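You operate a simulated robot arm through the tools that you are given. There is no shell and no other tool. Be economical: measure what you need, move in short steps, check, and stop when the job is done.

You run a simulated two-armed robot. Do the job below in one go: nothing can be reset, and whatever is moved stays where it is left.

TASK
Change the short silencer's liner for the white one.
Fine: the grey liner goes in the red tray; steady the silencer with one hand as you shut its catch again. Where these are worked on the way, their far stop is far enough and under half their travel is too little: red catch.

It is judged by the outcome, as a careful person would: the job done as asked, and still so three seconds after it is handed in. It fails if anything else is knocked over, pushed out of place, dropped, spilled or broken.

THE ROBOT
Two 6-joint arms with two-finger parallel grippers on one trunk, on a base that drives. Base frame: it is fixed to the floor where the robot stands at the start and does not move with it; the origin is under the middle of the robot, x ahead of it, y to its left, z up. Units: m, degrees, N and s.
The left shoulder is at the start at [0.07, 0.166, 1.432], the right one opposite. With the tool pointing down near the work surface each hand reaches from about 0.36 to 0.78 m from the robot's upright axis, wherever it stands, measured 20 degrees to its own side. Places, roughly: inside of the red tray [0.8, -0.1, 0.8]; inside of the short silencer [0.6, -0.2, 0.8]; red catch [0.5, -0.2, 1]. Payload 3.91 kg a hand.
The tool frame of a hand sits at the grasp point between the pads (the TCP): z along the fingers, y along the line on which they close. The tips reach 0.03 m beyond it. Largest opening 0.11 m; finger width 0.02, thickness 0.01; the body of the gripper, 0.048 by 0.112 m, starts 0.055 m behind the TCP.
Orientation is told as [roll, pitch, yaw] about the base's x, y, z axes, in that order, counted from this pose: with the fingers straight down and closing along the base's y, the tool's x points along the base's -x, its y along +y and its z along -z.

THE INTERFACE
- The arms move only by the tool servo_tool. It takes "left_steps", "right_steps" or both (then of equal length, played together; a hand with none holds still); each is a list of rows, each an object of numbers (a shift or turn left out is 0, a gripper value left out holds the last): "dx", "dy", "dz": the shift along the tool's x, y, z in m; "ax", "ay", "az": the turn, a rotation vector about the tool's x, y, z in degrees. In form: [{"dx": .., "dy": .., "dz": .., "ax": .., "ay": .., "az": ..}, ...]. A call has 1 to 12 rows; each row shifts and turns the commanded pose from where the row before left it, along the tool's axes as they then stand. "left_claw" and "right_claw" are, for a hand that has rows, the finger opening in m, from 0 to 0.11, set as the call begins (left out, the last holds). Each row takes 0.2 s and may step no farther than 0.05 m and 8.6 degrees from the row before; otherwise, or with a gripper value out of range, the whole call is refused. A pose out of reach is approached as far as the arm can. The call stops where the force on the tool passes 40 N (or 10 N more than at its start, if that is more) or the arm is blocked; 0.2 s more then pass. Each finger travels about 0.108 m/s and halts on what it meets, pressing with about 31 N; the grip force reading is that of the motor and also rises with nothing between the fingers. The clock runs only during rows and for 0.2 s after the last one: add rows that do not move to give the fingers time. It gives the time, the measured TCP pose, the force on the tool (base axes), the opening and the grip force at its end, in the units of the frame above (readings bear some noise), with the torque about the TCP (base axes, N m) and any sound that the robot's microphone picked up.
- Cameras (640 x 400 px; columns grow to the right, rows downward): "scene" is now at [0.1177, -0.024, 1.6309]; the picture's right is [-0.35, -0.94, 0.00], its down [-0.78, 0.29, -0.56] and it looks along [0.52, -0.19, -0.83] (base axes); focal length 259 px, centre (320, 200). "left" rides on the left gripper at [0.077, -0.007, -0.115] in its tool frame; the picture's right is [0.09, 1.00, 0.00], its down [-0.80, 0.07, -0.59] and it looks along [-0.59, 0.05, 0.80] (tool axes); focal length 270 px, centre (320, 200). "right" rides on the right gripper at [0.077, 0.007, -0.114] in its tool frame; the picture's right is [-0.09, 1.00, 0.00], its down [-0.80, -0.07, -0.59] and it looks along [-0.59, -0.05, 0.80] (tool axes); focal length 270 px, centre (320, 200). There is no depth. A picture from a camera that has moved, and an enlarged one, comes with that camera's place and axes in the base frame and with its lens.
- snapshot(camera): a new picture of that camera. No time passes.
- raise_lower(by): slides the trunk up (or, below 0, down) by that many m; the arms and the scene camera ride with it, the base frame stays. It gives what a move gives, with no picture.
- roll_base(legs): drives the robot by 1 to 6 legs, each [ahead, left, turn to the left] in m, m and degrees, along the robot's own axes; the way and the turn of a leg run together, so that a leg with both is an arc; at most 1.5 m and 180 degrees a leg. The arms and the cameras ride along, it lands a little off, and it stops where it bumps. It gives what a move gives.
- turn_head(pan, tilt): turns the head with the scene camera to pan (to the left, within 86 degrees either way) and tilt (down, from -29 to 69), counted from straight ahead of the robot. It gives what a move gives.
- close_up(camera, box): a new picture of the part [left, top, right, bottom] of that camera's present view, enlarged. No time passes.
- close_job(): hands the job in; it is judged then, once.

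Go step by step. Nothing tells you exact positions but the pictures and the camera data: compare them with the known pose of the tool, close in by small moves and look again before you grip or let go. The budget is 120 turns and 100 pictures, counting those below and the enlarged ones. Unless the task says otherwise, let go and move clear before handing in, and close with one line.

The tools are called after "Call:" as name(argument=value, ...) on one line, values as JSON. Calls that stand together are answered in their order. servo_tool: Moves the arms, as the interface text tells. Its arguments: {"type":"object","properties":{"left_steps":{"type":"array","items":{"type":"object","properties":{"dx":{"type":"number"},"dy":{"type":"number"},"dz":{"type":"number"},"ax":{"type":"number"},"ay":{"type":"number"},"az":{"type":"number"}}}},"left_claw":{"type":"number"},"right_steps":{"type":"array","items":{"type":"object","properties":{"dx":{"type":"number"},"dy":{"type":"number"},"dz":{"type":"number"},"ax":{"type":"number"},"ay":{"type":"number"},"az":{"type":"number"}}}},"right_claw":{"type":"number"}},"required":[]} The other tools are called the same way: raise_lower (by) slides the trunk up or down; roll_base (legs) drives the base; turn_head (pan, tilt) turns the head that bears the scene camera; snapshot (camera) takes a picture; close_up (camera, box) takes an enlarged picture of a part of a camera's view; close_job () hands the job in.

At the start:

```text
time_s: 0.0
left_ee_pos: [0.6896, 0.042, 0.9995]
left_tcp_rot: [0.0, 0.0, 0.0]
left_wrist_force: [0.5, 0.5, -1.0]
left_ft_torque: [-0.02, 0.0, 0.0]
left_opening: 0.1099
left_grip_force: 0.1
right_ee_pos: [0.5057, -0.3549, 1.0007]
right_tcp_rot: [0.0, 0.0, 0.0]
right_wrist_force: [-0.1, -0.3, 0.3]
right_ft_torque: [-0.01, 0.01, -0.03]
right_opening: 0.1098
right_grip_force: 0.0
trunk travel left (down, up): [-0.927, 0.013]
robot x, y, heading: [0.0011, 0.0007, -0.0]
head pan, tilt: [-20.5, 56.2]
```

scene: 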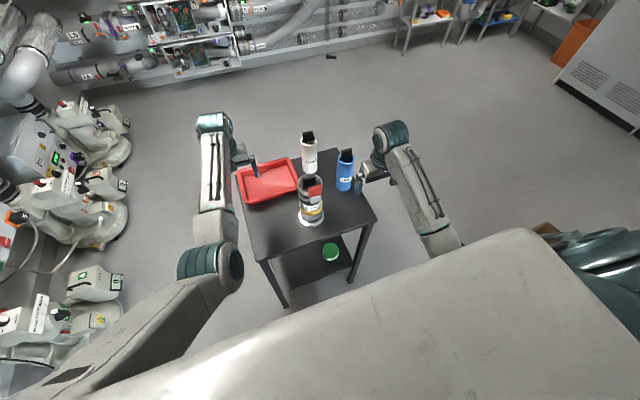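
right: 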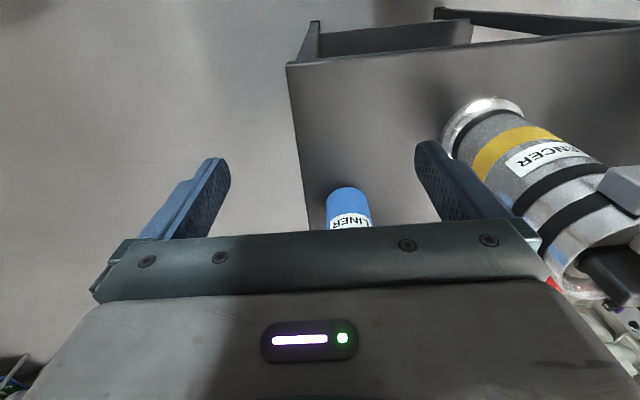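
left: 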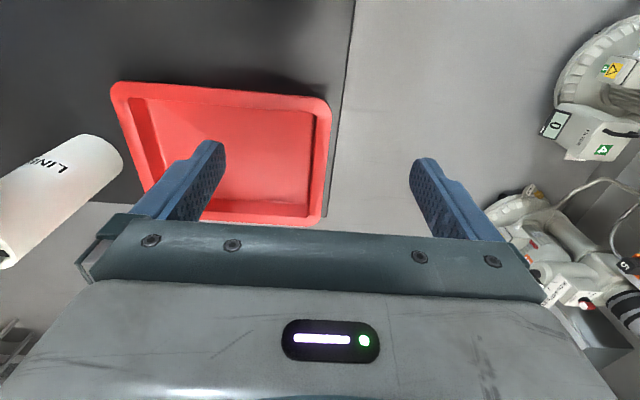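

The silencer stands on the small table, with a white liner behind it, a blue liner to the right and the red tray to the left. I'll take enlarged pictures first.

Call:
close_up(camera="scene", box=[220, 110, 400, 240])

Call:
close_up(camera="scene", box=[285, 160, 345, 235])

Call:
close_up(camera="right", box=[400, 80, 640, 320])

```text
3.08 times, centred on (310, 175) of scene
camera zoom: at [0.1177, -0.024, 1.6309], right [-0.35, -0.94, 0.0], down [-0.78, 0.29, -0.56], along [0.52, -0.19, -0.83], focal length 796 px, centre (351, 277)
```

zoom: 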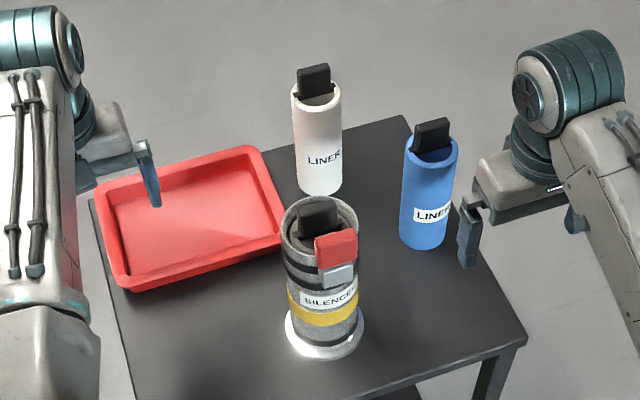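

```text
5.33 times, centred on (315, 198) of scene
camera zoom: at [0.1177, -0.024, 1.6309], right [-0.35, -0.94, 0.0], down [-0.78, 0.29, -0.56], along [0.52, -0.19, -0.83], focal length 1379 px, centre (347, 213)
```

zoom: 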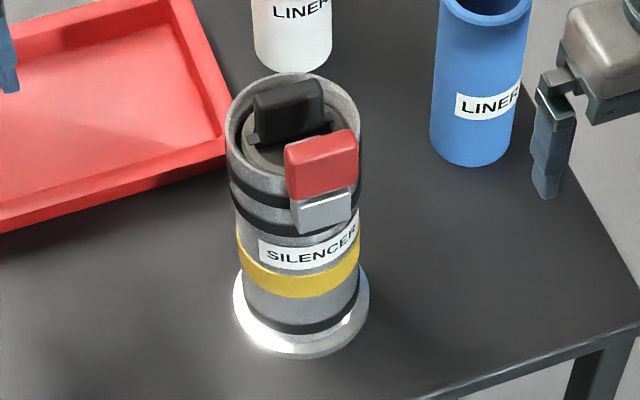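

```text
1.67 times, centred on (520, 200) of right
camera zoom: at [0.4292, -0.3486, 1.1144], right [0.09, 1.0, 0.0], down [0.8, -0.07, 0.59], along [0.59, -0.05, -0.8], focal length 450 px, centre (-13, 200)
```

zoom: 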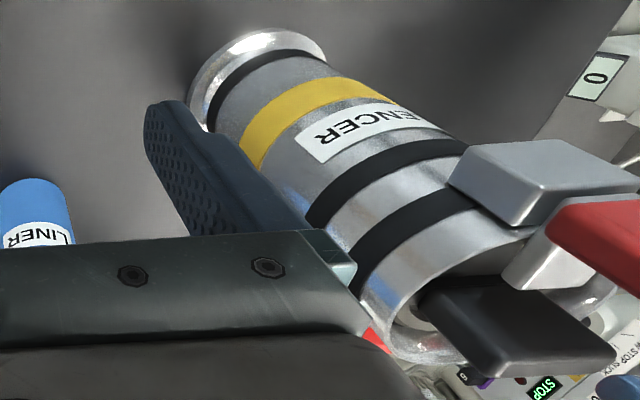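

The catch sits on the silencer's side facing the robot. I'll bring the right hand up and over to view it closely.

Call:
servo_tool(right_steps=[{"dz": -0.05}, {"dz": -0.05}, {"dz": -0.05}, {"dx": 0.03, "dy": 0.04}, {"dx": 0.03, "dy": 0.04}, {"dx": 0.026, "dy": 0.04}, {"dy": 0.04}, {}])

Call:
snapshot(camera="right")

Call:
snapshot(camera="scene")

```text
time_s: 1.8
left_ee_pos: [0.6906, 0.0413, 0.9988]
left_tcp_rot: [0.1, 0.1, 0.0]
left_wrist_force: [0.6, 0.1, -0.7]
left_ft_torque: [-0.03, 0.01, 0.0]
left_opening: 0.1099
left_grip_force: 0.1
right_ee_pos: [0.3944, -0.3116, 0.9877]
right_tcp_rot: [0.1, -0.3, 0.0]
right_wrist_force: [0.2, 0.4, 0.1]
right_ft_torque: [0.0, 0.02, -0.01]
right_opening: 0.11
right_grip_force: 0.0
right hand out of reach, approached as far as the arm can: row 1, 2, 3, 4, 5, 6, 7
trunk travel left (down, up): [-0.927, 0.013]
robot x, y, heading: [0.0021, 0.0011, -0.0]
head pan, tilt: [-20.5, 56.2]
```

```text
93 pictures are left
camera right: at [0.3168, -0.306, 1.1013], right [0.09, 1.0, 0.0], down [0.8, -0.07, 0.6], along [0.6, -0.05, -0.8], focal length 270 px, centre (320, 200)
```

right: 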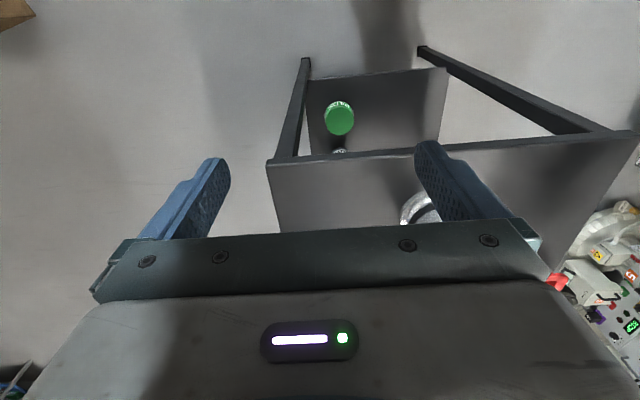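

```text
92 pictures are left
camera scene: at [0.1182, -0.0243, 1.6309], right [-0.35, -0.94, 0.0], down [-0.78, 0.29, -0.56], along [0.52, -0.19, -0.83], focal length 259 px, centre (320, 200)
```

scene: 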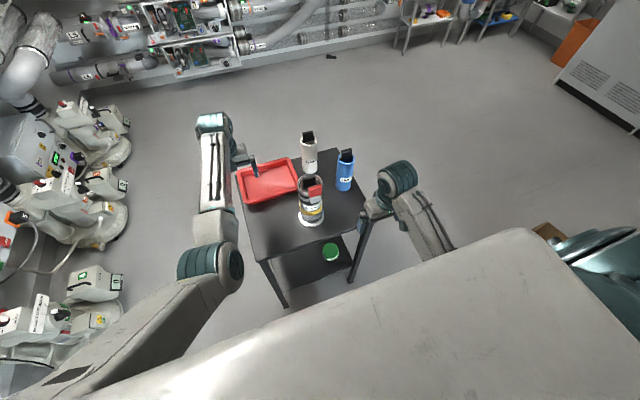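

The tool-down hand seems to have run out of upward reach when this close in. I'll try turning the right hand's fingers to point ahead.

Call:
servo_tool(right_steps=[{"ay": -8.5}, {"ay": -8.5}, {"ay": -8.5}, {"ay": -8.5}, {"ay": -8.5}, {"ay": -8.5}, {"ay": -8.5}, {}])

Call:
snapshot(camera="right")

```text
time_s: 3.6
left_ee_pos: [0.6908, 0.0428, 1.0004]
left_tcp_rot: [0.0, 0.0, 0.0]
left_wrist_force: [0.1, 0.9, 0.4]
left_ft_torque: [-0.02, 0.0, 0.01]
left_opening: 0.1101
left_grip_force: 0.1
right_ee_pos: [0.3919, -0.3103, 0.9872]
right_tcp_rot: [0.0, -59.6, 0.1]
right_wrist_force: [0.7, 0.4, -0.6]
right_ft_torque: [0.04, 0.02, 0.05]
right_opening: 0.1099
right_grip_force: 0.1
trunk travel left (down, up): [-0.927, 0.013]
robot x, y, heading: [-0.002, -0.0027, 0.2]
head pan, tilt: [-20.5, 56.2]
```

```text
91 pictures are left
camera right: at [0.2556, -0.3042, 0.9794], right [0.04, 1.0, 0.08], down [-0.11, -0.07, 0.99], along [0.99, -0.05, 0.1], focal length 270 px, centre (320, 200)
```

right: 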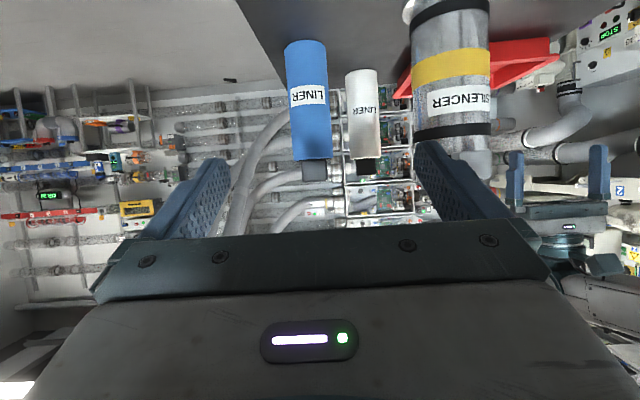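

The camera now looks from below the fingers. I'll shift right hand to the left to see the catch between the fingers.

Call:
servo_tool(right_steps=[{"dy": 0.04, "ay": 8.5}, {"dy": 0.04, "ay": 8.5}, {"dy": 0.04, "ay": 8.5}, {}])

Call:
snapshot(camera="right")

```text
time_s: 4.6
left_ee_pos: [0.6899, 0.0408, 1.0002]
left_tcp_rot: [0.1, 0.0, 0.0]
left_wrist_force: [-1.0, 0.2, -0.2]
left_ft_torque: [0.02, -0.02, -0.02]
left_opening: 0.1103
left_grip_force: 0.0
right_ee_pos: [0.3883, -0.2007, 0.9856]
right_tcp_rot: [-2.2, -33.6, 2.0]
right_wrist_force: [0.5, -1.3, 0.2]
right_ft_torque: [0.02, 0.0, -0.03]
right_opening: 0.1099
right_grip_force: 0.0
trunk travel left (down, up): [-0.927, 0.013]
robot x, y, heading: [-0.0, -0.0008, 0.0]
head pan, tilt: [-20.5, 56.2]
```

```text
90 pictures are left
camera right: at [0.2609, -0.1949, 1.0383], right [0.06, 1.0, 0.02], down [0.34, -0.04, 0.94], along [0.94, -0.05, -0.34], focal length 270 px, centre (320, 200)
```

right: 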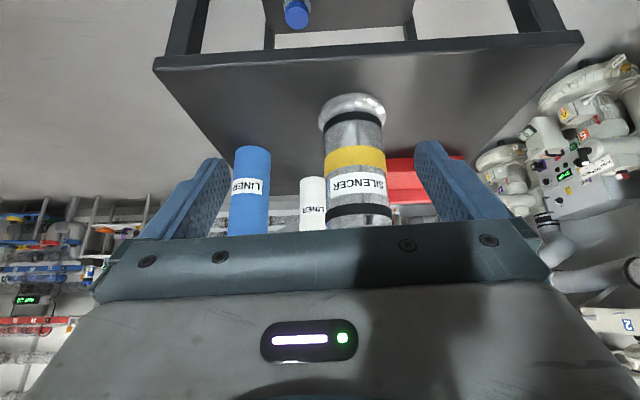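

Call:
close_up(camera="scene", box=[295, 170, 335, 205])

Call:
close_up(camera="scene", box=[290, 120, 365, 200])

```text
11.43 times, centred on (315, 188) of scene
camera zoom: at [0.1165, -0.0268, 1.631], right [-0.35, -0.94, 0.0], down [-0.78, 0.29, -0.56], along [0.52, -0.19, -0.83], focal length 2955 px, centre (377, 343)
```

zoom: 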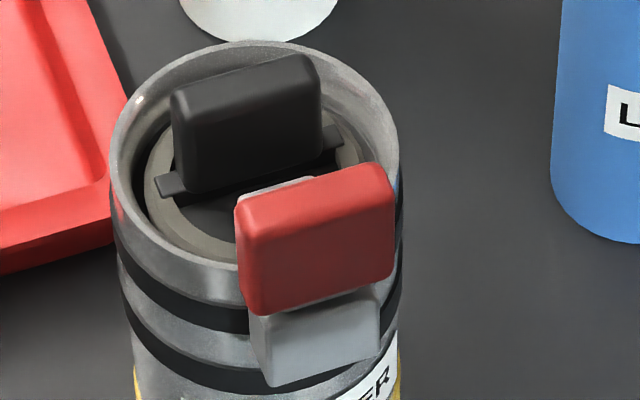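

```text
5.00 times, centred on (328, 160) of scene
camera zoom: at [0.1165, -0.0268, 1.631], right [-0.35, -0.94, 0.0], down [-0.78, 0.29, -0.56], along [0.52, -0.19, -0.83], focal length 1293 px, centre (282, 400)
```

zoom: 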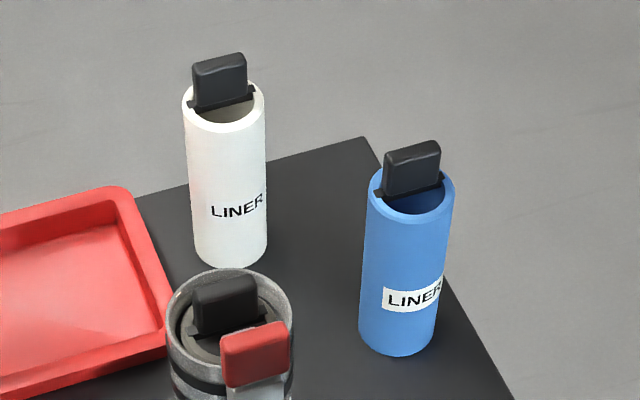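

The catch is a red grip above a grey bracket with a tongue reaching over the rim. To see its profile from the side, I'll turn the left hand so its camera looks to -y.

Call:
servo_tool(left_steps=[{"az": 8.2}, {"az": 8.2}, {"az": 8.2}, {"az": 8.2}, {"az": 8.2}, {"az": 8.2}, {"az": 8.2}, {"az": 8.2}, {"az": 8.2}, {"az": 8.1}, {"az": 8.1}, {}])

Call:
snapshot(camera="left")

```text
time_s: 7.2
left_ee_pos: [0.6907, 0.0424, 1.0004]
left_tcp_rot: [0.0, 0.0, -90.1]
left_wrist_force: [0.3, -0.1, -0.5]
left_ft_torque: [0.0, -0.03, -0.01]
left_opening: 0.11
left_grip_force: 0.0
right_ee_pos: [0.3929, -0.1999, 0.9887]
right_tcp_rot: [-2.2, -34.1, 1.9]
right_wrist_force: [1.2, -0.1, -0.3]
right_ft_torque: [0.01, 0.0, 0.0]
right_opening: 0.1099
right_grip_force: 0.0
trunk travel left (down, up): [-0.927, 0.013]
robot x, y, heading: [-0.0003, -0.0003, -0.1]
head pan, tilt: [-20.5, 56.2]
```

```text
87 pictures are left
camera left: at [0.6838, 0.1189, 1.1148], right [1.0, 0.09, 0.0], down [0.07, -0.8, 0.59], along [0.05, -0.59, -0.8], focal length 270 px, centre (320, 200)
```

left: 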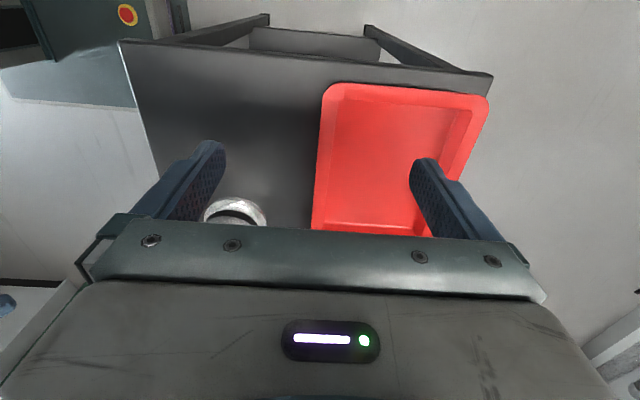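

Call:
servo_tool(left_steps=[{"dx": 0.02, "dy": -0.032, "ay": -8.0}, {"dx": 0.02, "dy": -0.032, "ay": -8.0}, {"dy": -0.032, "ay": -8}, {"dy": -0.03, "ay": -8}, {"ay": -8}, {"ay": -5}, {}])

Call:
snapshot(camera="left")

```text
time_s: 8.8
left_ee_pos: [0.5632, 0.0821, 0.9975]
left_tcp_rot: [0.0, -44.9, -90.0]
left_wrist_force: [0.5, -0.1, -0.2]
left_ft_torque: [0.05, -0.02, 0.01]
left_opening: 0.1096
left_grip_force: 0.2
right_ee_pos: [0.3911, -0.1989, 0.9889]
right_tcp_rot: [-2.1, -34.2, 1.9]
right_wrist_force: [0.2, -0.9, 0.2]
right_ft_torque: [0.0, 0.04, 0.03]
right_opening: 0.1102
right_grip_force: 0.1
trunk travel left (down, up): [-0.927, 0.013]
robot x, y, heading: [-0.0011, 0.001, 0.1]
head pan, tilt: [-20.5, 56.2]
```

```text
86 pictures are left
camera left: at [0.5572, 0.2173, 1.0235], right [1.0, 0.06, -0.06], down [0.07, -0.15, 0.99], along [0.05, -0.99, -0.15], focal length 270 px, centre (320, 200)
```

left: 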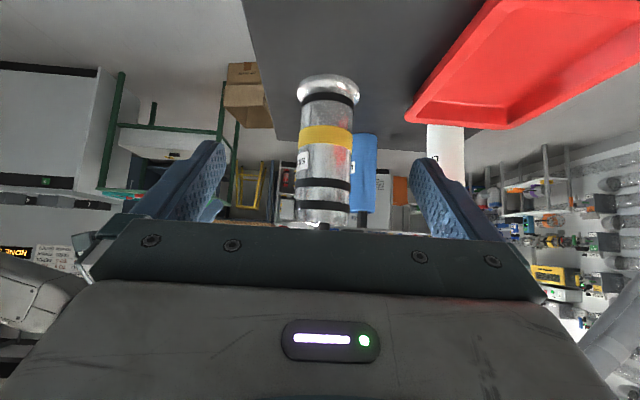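

Left hand faces the silencer from the side and lines up well. I'll raise it to see the catch in profile.

Call:
servo_tool(left_steps=[{"dx": -0.03, "dz": -0.03}, {"dx": -0.03, "dz": -0.03}, {}])

Call:
close_up(camera="left", box=[240, 60, 400, 230])

```text
time_s: 9.6
left_ee_pos: [0.565, 0.0825, 1.081]
left_tcp_rot: [-0.1, -44.9, -90.0]
left_wrist_force: [-0.2, -0.4, 0.6]
left_ft_torque: [-0.04, -0.01, 0.01]
left_opening: 0.1098
left_grip_force: 0.0
right_ee_pos: [0.3922, -0.1979, 0.9882]
right_tcp_rot: [-2.2, -34.0, 1.9]
right_wrist_force: [0.0, 0.2, 1.0]
right_ft_torque: [0.01, 0.01, -0.01]
right_opening: 0.1103
right_grip_force: 0.0
trunk travel left (down, up): [-0.927, 0.013]
robot x, y, heading: [-0.0017, -0.0024, 0.0]
head pan, tilt: [-20.5, 56.2]
```

```text
2.35 times, centred on (320, 145) of left
camera zoom: at [0.5581, 0.2185, 1.1078], right [1.0, 0.06, -0.06], down [0.07, -0.15, 0.99], along [0.05, -0.99, -0.15], focal length 636 px, centre (320, 329)
```

zoom: 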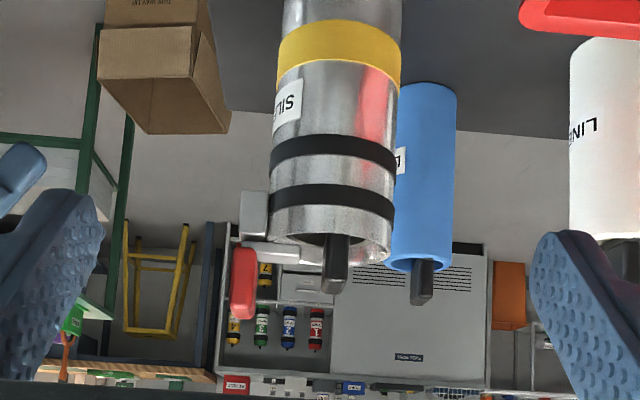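

Call:
close_up(camera="left", box=[290, 130, 350, 190])

```text
6.67 times, centred on (320, 160) of left
camera zoom: at [0.5581, 0.2185, 1.1078], right [1.0, 0.06, -0.06], down [0.07, -0.15, 0.99], along [0.05, -0.99, -0.15], focal length 1802 px, centre (320, 467)
```

zoom: 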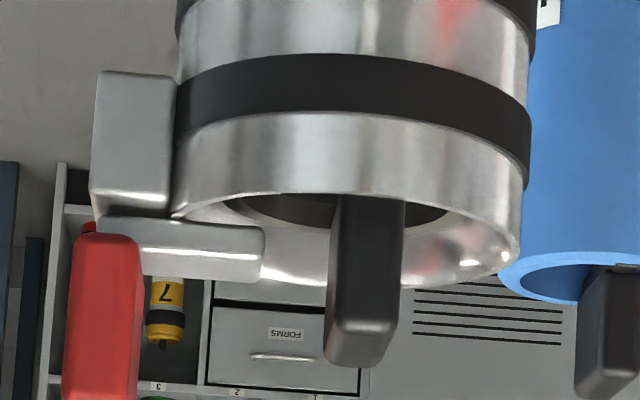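

The catch is a slide bolt: a tongue over the rim with a red grip at its outer end, which pulls out toward the robot. I'll bring the left hand in near-horizontally to steady the silencer body.

Call:
servo_tool(left_steps=[{"ay": -8}, {"ay": -8}, {"ay": -7}, {"dx": 0.043, "dy": 0.013}, {"dx": 0.042}, {"dz": 0.045}, {"dz": 0.045}, {"dz": 0.045}, {"dz": 0.045}, {}])

Call:
snapshot(camera="left")

Call:
close_up(camera="scene", box=[220, 110, 400, 240])

```text
time_s: 11.8
left_ee_pos: [0.5793, -0.0531, 0.936]
left_tcp_rot: [-0.1, -68.0, -90.0]
left_wrist_force: [0.2, -1.1, 0.3]
left_ft_torque: [-0.02, -0.01, 0.03]
left_opening: 0.11
left_grip_force: 0.1
right_ee_pos: [0.3905, -0.1985, 0.9867]
right_tcp_rot: [-2.2, -33.9, 1.9]
right_wrist_force: [0.4, -1.0, -0.8]
right_ft_torque: [-0.01, -0.01, -0.01]
right_opening: 0.1099
right_grip_force: 0.1
trunk travel left (down, up): [-0.927, 0.013]
robot x, y, heading: [0.0001, 0.0011, -0.3]
head pan, tilt: [-20.5, 56.2]
```

```text
83 pictures are left
camera left: at [0.5719, 0.0812, 0.9068], right [1.0, 0.03, -0.08], down [0.07, 0.25, 0.97], along [0.05, -0.97, 0.25], focal length 270 px, centre (320, 200)
```

left: 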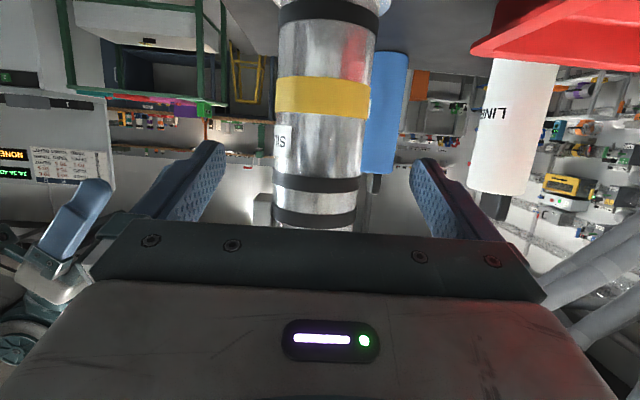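

```text
3.08 times, centred on (310, 175) of scene
camera zoom: at [0.1175, -0.0232, 1.631], right [-0.35, -0.94, 0.0], down [-0.78, 0.29, -0.56], along [0.52, -0.19, -0.83], focal length 796 px, centre (351, 277)
```

zoom: 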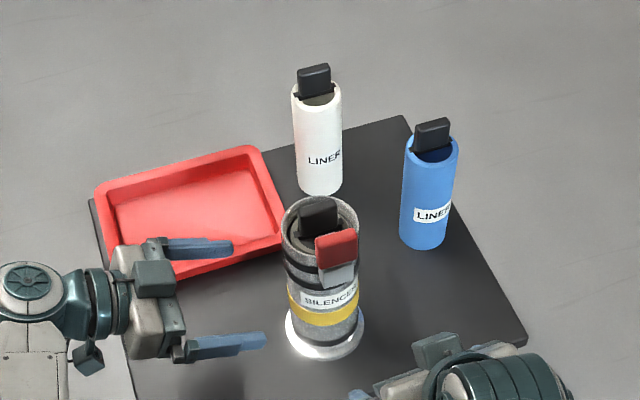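

Centred. I'll advance and close on the body.

Call:
servo_tool(left_steps=[{"dz": 0.04}, {"dz": 0.04}, {"dz": 0.024}, {}])

Call:
servo_tool(left_claw=0.06, left_steps=[{}, {}, {}])

Call:
close_up(camera="scene", box=[260, 140, 360, 240])

```text
time_s: 13.0
left_ee_pos: [0.5873, -0.093, 0.8684]
left_tcp_rot: [0.2, -63.7, -88.3]
left_wrist_force: [0.0, 0.2, 0.0]
left_ft_torque: [0.01, -0.02, -0.02]
left_opening: 0.11
left_grip_force: 0.0
right_ee_pos: [0.3915, -0.1996, 0.9873]
right_tcp_rot: [-2.3, -34.1, 2.1]
right_wrist_force: [0.6, 0.2, -0.5]
right_ft_torque: [-0.04, -0.01, -0.03]
right_opening: 0.1102
right_grip_force: 0.0
trunk travel left (down, up): [-0.927, 0.013]
robot x, y, heading: [0.003, 0.0004, -0.1]
head pan, tilt: [-20.5, 56.2]
stopped in row 4 (left hand): the arm was blocked; the commanded pose is now the measured one
```

```text
time_s: 13.8
left_ee_pos: [0.5888, -0.0924, 0.8691]
left_tcp_rot: [0.2, -63.8, -88.3]
left_wrist_force: [0.5, 0.0, -0.7]
left_ft_torque: [-0.02, 0.03, -0.02]
left_opening: 0.0601
left_grip_force: 0.0
right_ee_pos: [0.3911, -0.198, 0.9879]
right_tcp_rot: [-2.3, -34.0, 2.0]
right_wrist_force: [0.6, 0.6, 0.2]
right_ft_torque: [0.0, 0.01, 0.02]
right_opening: 0.1102
right_grip_force: 0.1
trunk travel left (down, up): [-0.927, 0.013]
robot x, y, heading: [-0.002, -0.0013, -0.1]
head pan, tilt: [-20.5, 56.2]
```

```text
4.00 times, centred on (310, 190) of scene
camera zoom: at [0.1178, -0.0238, 1.6309], right [-0.35, -0.94, 0.0], down [-0.78, 0.29, -0.56], along [0.52, -0.19, -0.83], focal length 1034 px, centre (360, 240)
```

zoom: 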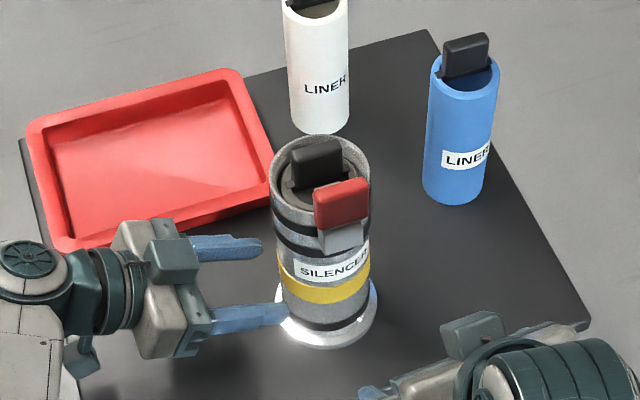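

The left arm was blocked before reaching. Let me see the whole scene.

Call:
snapshot(camera="scene")

Call:
snapshot(camera="left")

Call:
snapshot(camera="right")

```text
80 pictures are left
camera scene: at [0.1178, -0.0238, 1.6309], right [-0.35, -0.94, 0.0], down [-0.78, 0.29, -0.56], along [0.52, -0.19, -0.83], focal length 259 px, centre (320, 200)
```

scene: 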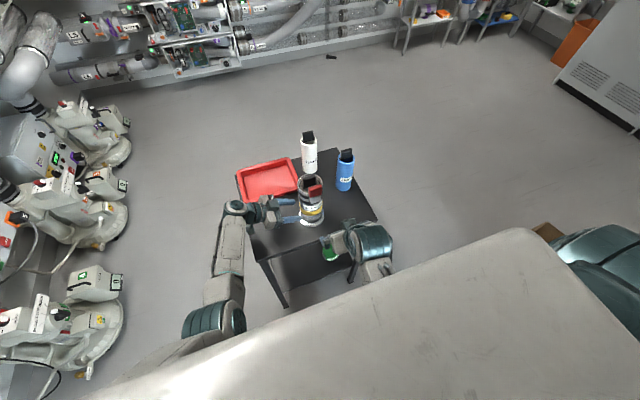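

```text
79 pictures are left
camera left: at [0.5773, 0.0431, 0.8506], right [0.99, 0.07, -0.08], down [0.06, 0.18, 0.98], along [0.08, -0.98, 0.18], focal length 270 px, centre (320, 200)
```

left: 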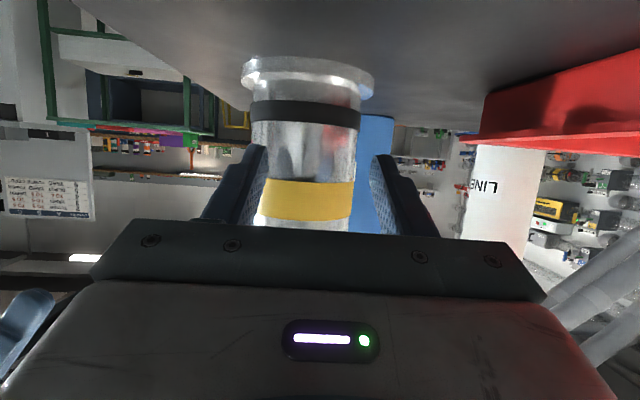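

```text
78 pictures are left
camera right: at [0.264, -0.1934, 1.0393], right [0.06, 1.0, 0.02], down [0.33, -0.03, 0.94], along [0.94, -0.05, -0.33], focal length 270 px, centre (320, 200)
```

right: 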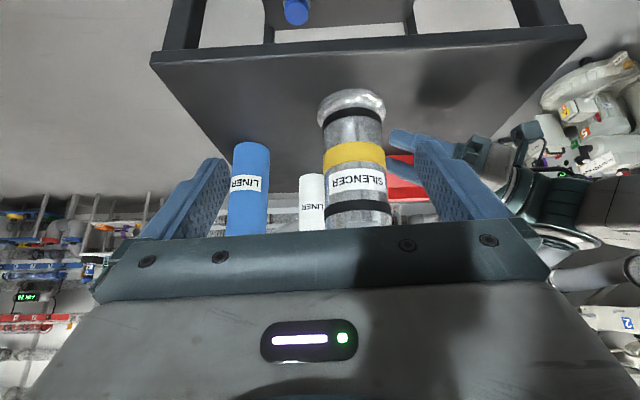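

The wrist seems to run out of room coming straight from the side, so I'll back off and come diagonally from the robot's front-left instead.

Call:
servo_tool(left_claw=0.11, left_steps=[{}, {"dz": -0.03}, {"dz": -0.035}, {"dz": -0.035}, {}])

Call:
servo_tool(left_steps=[{"ax": -7.2, "az": -3.2}, {"ax": -7.2, "az": -3.2}, {"ax": -7.2, "az": -3.2}, {"ax": -7.2, "az": -3.2}, {"ax": -7.2, "az": -3.2}, {"ax": -3, "az": -1.4}, {"dz": -0.01, "dy": -0.04}, {"dz": -0.01, "dy": -0.04}, {"dz": -0.01, "dy": -0.042}, {}])

Call:
snapshot(camera="left")

```text
time_s: 15.0
left_ee_pos: [0.5829, -0.0034, 0.9124]
left_tcp_rot: [0.0, -64.0, -88.2]
left_wrist_force: [-0.1, 0.5, -0.7]
left_ft_torque: [0.0, -0.01, 0.01]
left_opening: 0.11
left_grip_force: 0.1
right_ee_pos: [0.3913, -0.1994, 0.9874]
right_tcp_rot: [-2.3, -34.0, 1.9]
right_wrist_force: [0.4, 1.2, 0.0]
right_ft_torque: [0.02, 0.01, 0.01]
right_opening: 0.1099
right_grip_force: 0.2
trunk travel left (down, up): [-0.927, 0.013]
robot x, y, heading: [-0.0014, 0.0002, -0.0]
head pan, tilt: [-20.5, 56.2]
```

```text
time_s: 16.9
left_ee_pos: [0.5143, 0.0292, 0.8866]
left_tcp_rot: [16.3, -57.7, -61.2]
left_wrist_force: [-0.3, -0.7, -0.5]
left_ft_torque: [0.01, 0.02, 0.01]
left_opening: 0.1102
left_grip_force: 0.0
left hand out of reach, approached as far as the arm can: row 9
right_ee_pos: [0.3894, -0.1988, 0.9876]
right_tcp_rot: [-2.4, -34.1, 2.0]
right_wrist_force: [0.6, -0.5, 0.4]
right_ft_torque: [-0.03, 0.01, 0.0]
right_opening: 0.1098
right_grip_force: 0.1
trunk travel left (down, up): [-0.927, 0.013]
robot x, y, heading: [-0.0035, -0.0012, 0.1]
head pan, tilt: [-20.5, 56.2]
stopped in row 9 (left hand): the arm was blocked; the commanded pose is now the measured one
```

```text
77 pictures are left
camera left: at [0.416, 0.1265, 0.8791], right [0.7, 0.71, 0.08], down [-0.12, 0.01, 0.99], along [0.7, -0.71, 0.09], focal length 270 px, centre (320, 200)
```

left: 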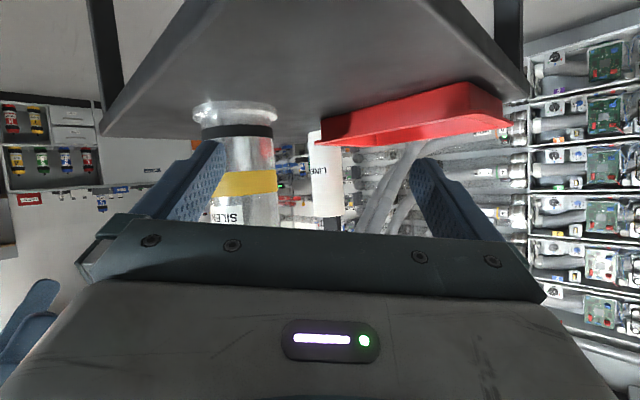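

The arms are too folded this close in, so I'll back the base off 13 cm to give them room.

Call:
roll_base(legs=[[-0.13, 0, 0]])

```text
time_s: 18.2
left_ee_pos: [0.3869, 0.0282, 0.8848]
left_tcp_rot: [16.0, -57.6, -60.9]
left_wrist_force: [0.0, -0.2, -0.2]
left_ft_torque: [-0.01, -0.01, 0.01]
left_opening: 0.11
left_grip_force: 0.1
right_ee_pos: [0.2623, -0.2002, 0.9874]
right_tcp_rot: [-2.4, -33.8, 2.1]
right_wrist_force: [-0.1, 0.0, 0.4]
right_ft_torque: [-0.02, 0.08, -0.01]
right_opening: 0.11
right_grip_force: 0.1
trunk travel left (down, up): [-0.927, 0.013]
robot x, y, heading: [-0.127, 0.001, 0.5]
head pan, tilt: [-20.5, 56.2]
```

Call:
servo_tool(left_steps=[{"az": -5, "ay": -5}, {"az": -5, "ay": -5}, {"dx": -0.036, "dy": -0.013}, {"dx": -0.035}, {"dx": -0.035}, {"dz": 0.036}, {"dz": 0.035}, {"dz": 0.035}, {}])

Call:
snapshot(camera="left")

Call:
close_up(camera="scene", box=[220, 80, 400, 220])

```text
time_s: 19.8
left_ee_pos: [0.4339, 0.0239, 0.9179]
left_tcp_rot: [10.4, -62.2, -52.7]
left_wrist_force: [0.5, 0.4, -0.2]
left_ft_torque: [0.04, 0.01, 0.02]
left_opening: 0.11
left_grip_force: 0.0
right_ee_pos: [0.2623, -0.2004, 0.9859]
right_tcp_rot: [-2.5, -33.9, 2.2]
right_wrist_force: [1.2, -0.3, -0.1]
right_ft_torque: [0.0, -0.01, -0.01]
right_opening: 0.1099
right_grip_force: 0.0
trunk travel left (down, up): [-0.927, 0.013]
robot x, y, heading: [-0.13, -0.0036, -0.1]
head pan, tilt: [-20.5, 56.2]
stopped in row 7 (left hand): the arm was blocked; the commanded pose is now the measured one
```

```text
76 pictures are left
camera left: at [0.331, 0.1144, 0.9027], right [0.66, 0.75, 0.01], down [-0.12, 0.1, 0.99], along [0.74, -0.65, 0.16], focal length 270 px, centre (320, 200)
```

left: 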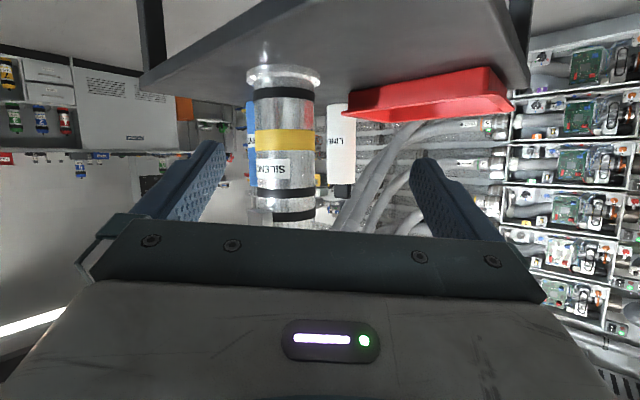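

```text
2.86 times, centred on (310, 150) of scene
camera zoom: at [-0.0098, -0.024, 1.6308], right [-0.35, -0.94, 0.0], down [-0.78, 0.29, -0.55], along [0.52, -0.19, -0.83], focal length 739 px, centre (349, 343)
```

zoom: 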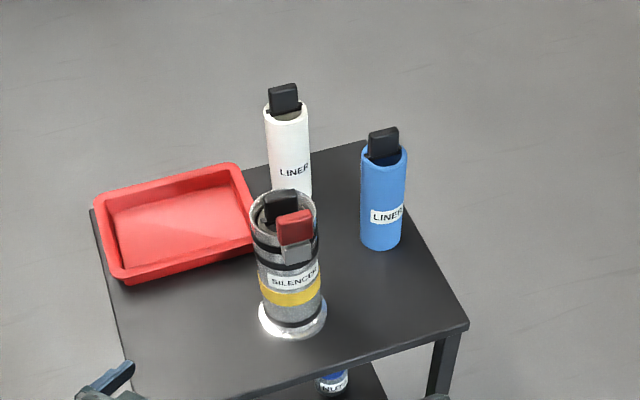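

Blocked again, so I'll look at the left arm itself.

Call:
turn_head(pan=15, tilt=60)

Call:
snapshot(camera="scene")

Call:
snapshot(camera="right")

```text
time_s: 20.8
left_ee_pos: [0.4331, 0.0238, 0.9188]
left_tcp_rot: [10.5, -62.2, -52.8]
left_wrist_force: [0.6, -0.2, -0.7]
left_ft_torque: [0.03, -0.04, -0.02]
left_opening: 0.1102
left_grip_force: 0.1
right_ee_pos: [0.2618, -0.2002, 0.9868]
right_tcp_rot: [-2.5, -33.8, 2.1]
right_wrist_force: [0.1, 0.6, 0.3]
right_ft_torque: [-0.02, -0.01, -0.02]
right_opening: 0.1097
right_grip_force: 0.1
trunk travel left (down, up): [-0.927, 0.013]
robot x, y, heading: [-0.1299, -0.0006, 0.1]
head pan, tilt: [15.0, 60.0]
```

```text
74 pictures are left
camera scene: at [-0.014, 0.0179, 1.6265], right [0.26, -0.97, 0.0], down [-0.84, -0.22, -0.5], along [0.48, 0.13, -0.87], focal length 259 px, centre (320, 200)
```

scene: 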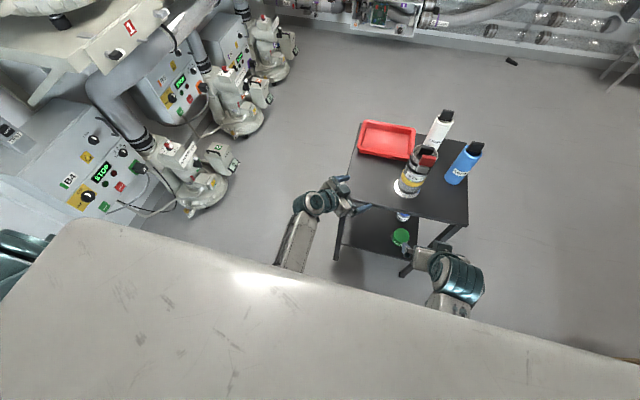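

```text
73 pictures are left
camera right: at [0.1339, -0.194, 1.0392], right [0.06, 1.0, 0.01], down [0.33, -0.03, 0.94], along [0.94, -0.05, -0.33], focal length 270 px, centre (320, 200)
```

right: 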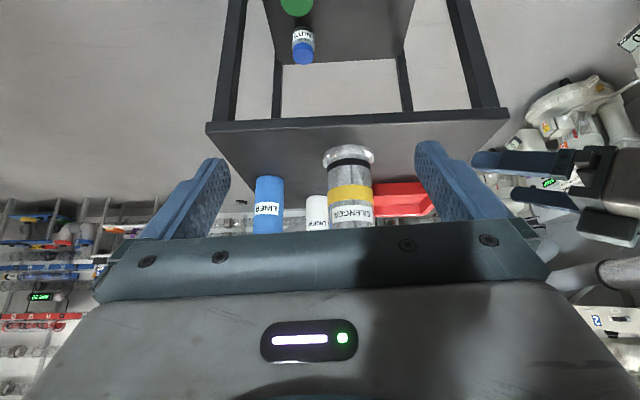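

The arm is nowhere near anything solid, so the sideways wrist posture is probably the limit. I'll turn the left hand to point more straight ahead and retry from the front.

Call:
servo_tool(left_steps=[{"ax": -6.6, "ay": 0.6, "az": -5.0}, {"ax": -6.6, "ay": 0.6, "az": -5.0}, {"ax": -6.6, "ay": 0.3, "az": -5.0}, {"ax": -6.6, "az": -5.0}, {}])

Call:
snapshot(camera="left")

Call:
snapshot(camera="scene")

```text
time_s: 21.7
left_ee_pos: [0.4399, 0.0995, 0.8994]
left_tcp_rot: [18.2, -59.3, -33.9]
left_wrist_force: [0.0, -0.5, -0.1]
left_ft_torque: [-0.03, 0.02, 0.06]
left_opening: 0.11
left_grip_force: 0.1
left hand out of reach, approached as far as the arm can: row 4
right_ee_pos: [0.2617, -0.1986, 0.9887]
right_tcp_rot: [-2.5, -33.9, 2.1]
right_wrist_force: [0.5, 0.5, -0.5]
right_ft_torque: [0.0, 0.02, 0.02]
right_opening: 0.11
right_grip_force: 0.1
trunk travel left (down, up): [-0.927, 0.013]
robot x, y, heading: [-0.1288, 0.0003, -0.2]
head pan, tilt: [15.0, 60.0]
stopped in row 4 (left hand): the arm was blocked; the commanded pose is now the measured one
```

```text
72 pictures are left
camera left: at [0.3077, 0.1378, 0.8875], right [0.27, 0.96, 0.08], down [-0.15, -0.04, 0.99], along [0.95, -0.28, 0.13], focal length 270 px, centre (320, 200)
```

left: 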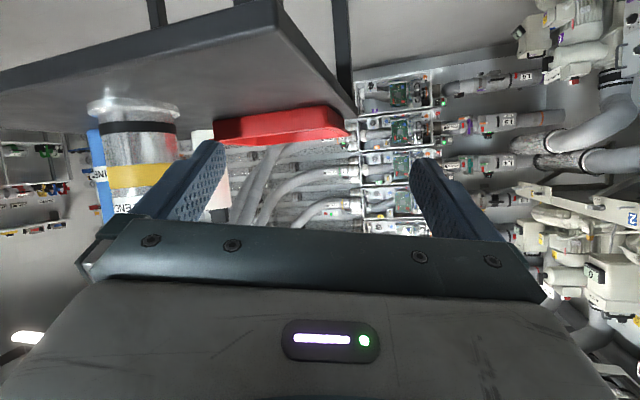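

```text
71 pictures are left
camera scene: at [-0.0141, 0.0184, 1.6265], right [0.26, -0.97, 0.0], down [-0.84, -0.22, -0.5], along [0.48, 0.13, -0.87], focal length 259 px, centre (320, 200)
```

scene: 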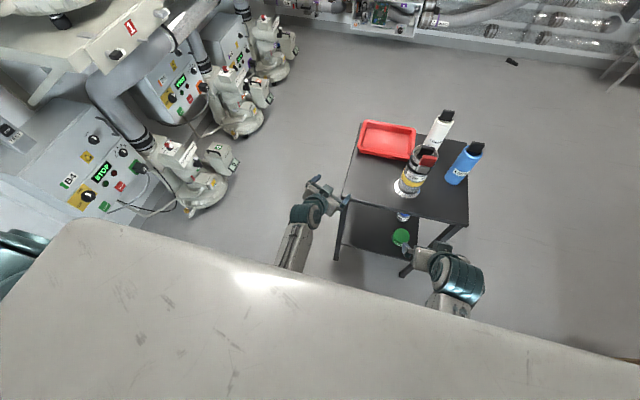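

A joint nearer the shoulder seems to be at its limit from folding, so I'll drive back another 12 cm and level the left hand.

Call:
roll_base(legs=[[-0.12, 0, 0]])

Call:
servo_tool(left_steps=[{"az": -5, "ay": 5}, {"az": -5, "ay": 5}, {"dz": 0.04}, {"dz": 0.04}, {"dz": 0.04}, {}])

Call:
snapshot(camera="left")

Call:
snapshot(camera="scene")

```text
time_s: 22.9
left_ee_pos: [0.3198, 0.1012, 0.8978]
left_tcp_rot: [18.0, -59.2, -33.5]
left_wrist_force: [0.5, -0.9, -0.4]
left_ft_torque: [0.02, 0.0, 0.03]
left_opening: 0.1101
left_grip_force: 0.1
right_ee_pos: [0.1429, -0.199, 0.987]
right_tcp_rot: [-2.4, -33.8, 2.2]
right_wrist_force: [0.2, -0.4, -0.3]
right_ft_torque: [0.04, 0.0, -0.02]
right_opening: 0.11
right_grip_force: 0.2
trunk travel left (down, up): [-0.927, 0.013]
robot x, y, heading: [-0.2511, 0.0006, 0.1]
head pan, tilt: [15.0, 60.0]
```

```text
time_s: 24.3
left_ee_pos: [0.4093, 0.0802, 0.8245]
left_tcp_rot: [1.2, -51.1, -13.1]
left_wrist_force: [-0.3, -0.1, -0.2]
left_ft_torque: [0.0, -0.02, 0.0]
left_opening: 0.11
left_grip_force: 0.1
right_ee_pos: [0.1394, -0.1992, 0.9878]
right_tcp_rot: [-2.4, -33.9, 2.1]
right_wrist_force: [-0.1, -1.0, -0.3]
right_ft_torque: [-0.02, -0.04, 0.01]
right_opening: 0.1097
right_grip_force: 0.1
trunk travel left (down, up): [-0.927, 0.013]
robot x, y, heading: [-0.2495, 0.0016, 0.4]
head pan, tilt: [15.0, 60.0]
```

```text
70 pictures are left
camera left: at [0.274, 0.1026, 0.8352], right [0.16, 0.99, -0.05], down [0.05, 0.05, 1.0], along [0.99, -0.16, -0.04], focal length 270 px, centre (320, 200)
```

left: 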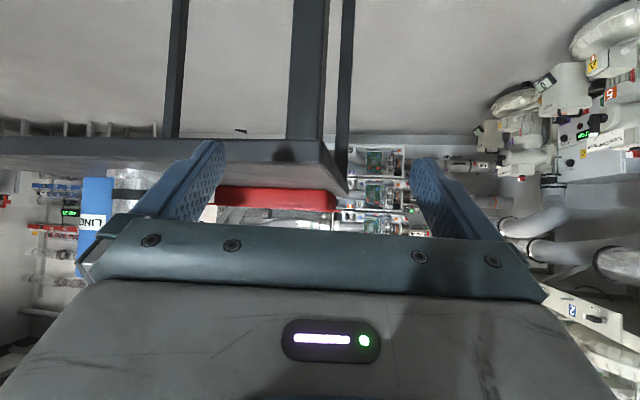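

```text
69 pictures are left
camera scene: at [-0.1364, 0.0184, 1.6266], right [0.26, -0.97, 0.0], down [-0.84, -0.23, -0.5], along [0.48, 0.13, -0.87], focal length 259 px, centre (320, 200)
```

scene: 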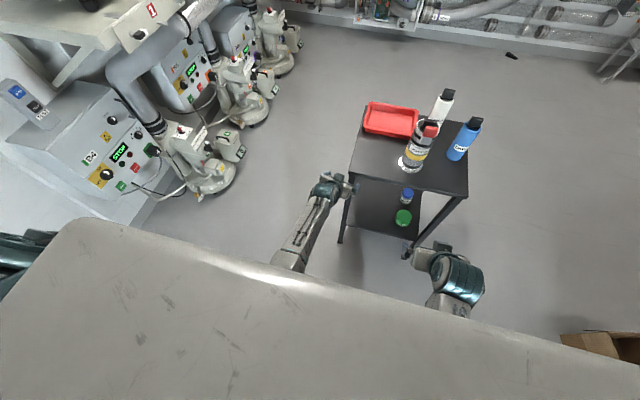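

The arm is free again. I'll raise it, turn it to head -30°, and line up with the silencer.

Call:
servo_tool(left_steps=[{"dx": -0.03, "dz": -0.0245}, {"dx": -0.03, "dz": -0.0245}, {"dx": -0.03, "dz": -0.0245}, {"dx": -0.03, "dz": -0.0245}, {"ax": 6.6, "az": 5.3}, {"ax": 6.6, "az": 5.3, "ay": -2}, {"dx": -0.0195, "dy": -0.0315, "dz": 0.028}, {"dx": -0.0195, "dy": -0.0315, "dz": 0.028}, {"dx": -0.0195, "dy": -0.0315, "dz": 0.028}, {"dx": -0.0195, "dy": -0.0315, "dz": 0.028}, {}])

Call:
snapshot(camera="left")

```text
refused: row 6 steps farther than a row can; nothing moved
```

```text
68 pictures are left
camera left: at [0.274, 0.1026, 0.8352], right [0.16, 0.99, -0.05], down [0.05, 0.05, 1.0], along [0.99, -0.16, -0.04], focal length 270 px, centre (320, 200)
```

left: 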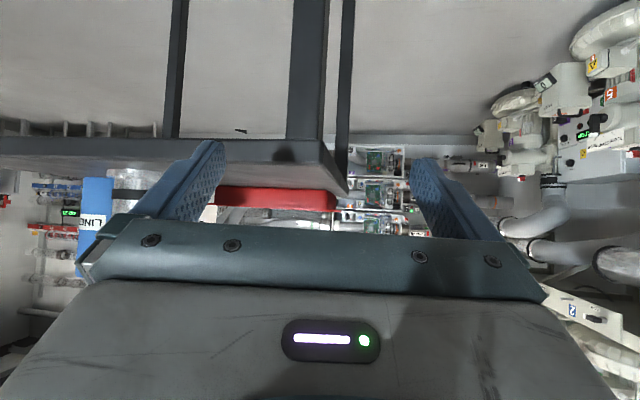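

Call:
servo_tool(left_steps=[{"dx": -0.03, "dz": -0.0245}, {"dx": -0.03, "dz": -0.0245}, {"dx": -0.03, "dz": -0.0245}, {"dx": -0.03, "dz": -0.0245}, {"ax": 6.6, "az": 5.3}, {"ax": 6.6, "az": 5.3}, {"dx": -0.0195, "dy": -0.0315, "dz": 0.028}, {"dx": -0.0195, "dy": -0.0315, "dz": 0.028}, {"dx": -0.0195, "dy": -0.0315, "dz": 0.028}, {"dx": -0.0195, "dy": -0.0315, "dz": 0.028}, {}])

Call:
snapshot(camera="left")

```text
time_s: 26.3
left_ee_pos: [0.4491, 0.0753, 0.9197]
left_tcp_rot: [11.6, -44.7, -34.8]
left_wrist_force: [0.9, 0.5, 0.2]
left_ft_torque: [-0.02, -0.02, 0.01]
left_opening: 0.1101
left_grip_force: 0.1
left hand out of reach, approached as far as the arm can: row 9
right_ee_pos: [0.1415, -0.198, 0.9869]
right_tcp_rot: [-2.4, -33.9, 2.3]
right_wrist_force: [0.3, -0.2, 0.6]
right_ft_torque: [0.03, 0.03, 0.0]
right_opening: 0.1099
right_grip_force: 0.1
trunk travel left (down, up): [-0.927, 0.013]
robot x, y, heading: [-0.2493, 0.0008, 0.2]
head pan, tilt: [15.0, 60.0]
stopped in row 9 (left hand): the arm was blocked; the commanded pose is now the measured one
```

```text
67 pictures are left
camera left: at [0.3232, 0.1264, 0.9449], right [0.39, 0.92, 0.08], down [0.1, -0.13, 0.99], along [0.92, -0.38, -0.14], focal length 270 px, centre (320, 200)
```

left: 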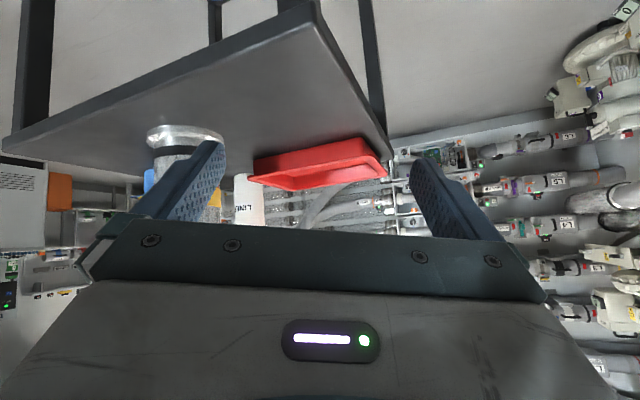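

I want to know whether this is a true limit or the arm lagging, so I'll test with small slow steps.

Call:
servo_tool(left_steps=[{"dy": -0.015}, {}, {"dy": -0.015}, {}, {"dy": -0.015}, {}])

```text
time_s: 27.9
left_ee_pos: [0.4357, 0.0873, 0.9081]
left_tcp_rot: [16.9, -42.6, -37.4]
left_wrist_force: [-0.8, -0.9, -0.2]
left_ft_torque: [0.04, -0.01, -0.03]
left_opening: 0.1101
left_grip_force: 0.1
right_ee_pos: [0.1419, -0.198, 0.9874]
right_tcp_rot: [-2.3, -34.0, 2.2]
right_wrist_force: [0.2, 0.3, -0.3]
right_ft_torque: [0.04, -0.02, 0.0]
right_opening: 0.1101
right_grip_force: 0.1
trunk travel left (down, up): [-0.927, 0.013]
robot x, y, heading: [-0.2531, 0.0016, 0.0]
head pan, tilt: [15.0, 60.0]
stopped in row 6 (left hand): the arm was blocked; the commanded pose is now the measured one
```

Call:
turn_head(pan=75, tilt=50)

Call:
snapshot(camera="scene")

```text
time_s: 29.2
left_ee_pos: [0.4349, 0.0879, 0.9081]
left_tcp_rot: [17.0, -42.8, -37.3]
left_wrist_force: [0.3, -0.1, -1.0]
left_ft_torque: [-0.01, -0.03, 0.0]
left_opening: 0.1099
left_grip_force: 0.0
right_ee_pos: [0.1405, -0.1987, 0.9878]
right_tcp_rot: [-2.4, -33.8, 2.3]
right_wrist_force: [-0.5, 0.6, 0.0]
right_ft_torque: [-0.03, -0.02, 0.02]
right_opening: 0.1099
right_grip_force: 0.0
trunk travel left (down, up): [-0.927, 0.013]
robot x, y, heading: [-0.2513, -0.0001, 0.2]
head pan, tilt: [75.0, 50.0]
```

```text
66 pictures are left
camera scene: at [-0.1795, 0.0757, 1.639], right [0.97, -0.26, 0.0], down [-0.2, -0.74, -0.64], along [0.17, 0.62, -0.77], focal length 259 px, centre (320, 200)
```

scene: 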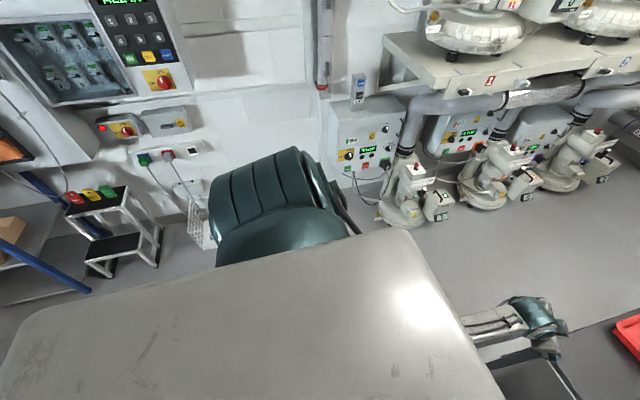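

The elbow hangs low and bumps the trunk in these postures; lowering the shoulders should open the arm. I'll back off a little, then lower the trunk.

Call:
roll_base(legs=[[-0.12, 0, 0]])

Call:
raise_lower(by=-0.2)

Call:
turn_head(pan=-5, tilt=50)

Call:
snapshot(camera="scene")

```text
time_s: 30.4
left_ee_pos: [0.3183, 0.0855, 0.9063]
left_tcp_rot: [16.9, -42.6, -37.4]
left_wrist_force: [0.0, 0.1, 0.2]
left_ft_torque: [-0.04, 0.0, -0.01]
left_opening: 0.1102
left_grip_force: 0.1
right_ee_pos: [0.0241, -0.1991, 0.9856]
right_tcp_rot: [-2.4, -33.8, 2.1]
right_wrist_force: [0.0, 0.4, 0.1]
right_ft_torque: [0.03, -0.03, -0.02]
right_opening: 0.1105
right_grip_force: 0.0
trunk travel left (down, up): [-0.927, 0.013]
robot x, y, heading: [-0.3695, -0.0009, 0.3]
head pan, tilt: [75.0, 50.0]
```

```text
time_s: 32.6
left_ee_pos: [0.3156, 0.088, 0.7088]
left_tcp_rot: [17.0, -42.7, -37.3]
left_wrist_force: [0.0, 0.4, 0.3]
left_ft_torque: [-0.01, 0.01, 0.01]
left_opening: 0.1101
left_grip_force: 0.0
right_ee_pos: [0.021, -0.1987, 0.7873]
right_tcp_rot: [-2.4, -33.9, 2.3]
right_wrist_force: [-0.5, -0.3, -0.3]
right_ft_torque: [0.0, 0.0, 0.0]
right_opening: 0.11
right_grip_force: 0.1
trunk travel left (down, up): [-0.727, 0.213]
robot x, y, heading: [-0.3686, 0.0003, 0.1]
head pan, tilt: [75.0, 50.0]
```

```text
time_s: 34.1
left_ee_pos: [0.317, 0.0866, 0.7075]
left_tcp_rot: [17.1, -42.8, -37.4]
left_wrist_force: [0.1, -0.5, 1.6]
left_ft_torque: [0.01, 0.02, 0.01]
left_opening: 0.1101
left_grip_force: 0.0
right_ee_pos: [0.0212, -0.1985, 0.7862]
right_tcp_rot: [-2.5, -33.9, 2.2]
right_wrist_force: [0.1, 0.4, 1.0]
right_ft_torque: [0.01, 0.0, 0.0]
right_opening: 0.1102
right_grip_force: 0.0
trunk travel left (down, up): [-0.727, 0.213]
robot x, y, heading: [-0.3771, -0.0008, 0.1]
head pan, tilt: [-5.0, 50.0]
```

```text
65 pictures are left
camera scene: at [-0.2419, -0.0055, 1.439], right [-0.09, -1.0, 0.0], down [-0.76, 0.07, -0.64], along [0.64, -0.05, -0.77], focal length 259 px, centre (320, 200)
```

scene: 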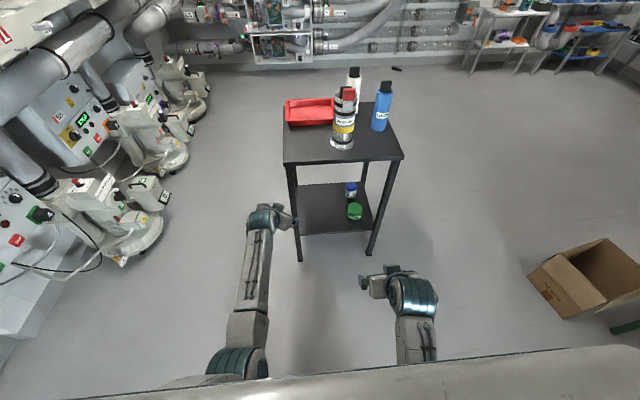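

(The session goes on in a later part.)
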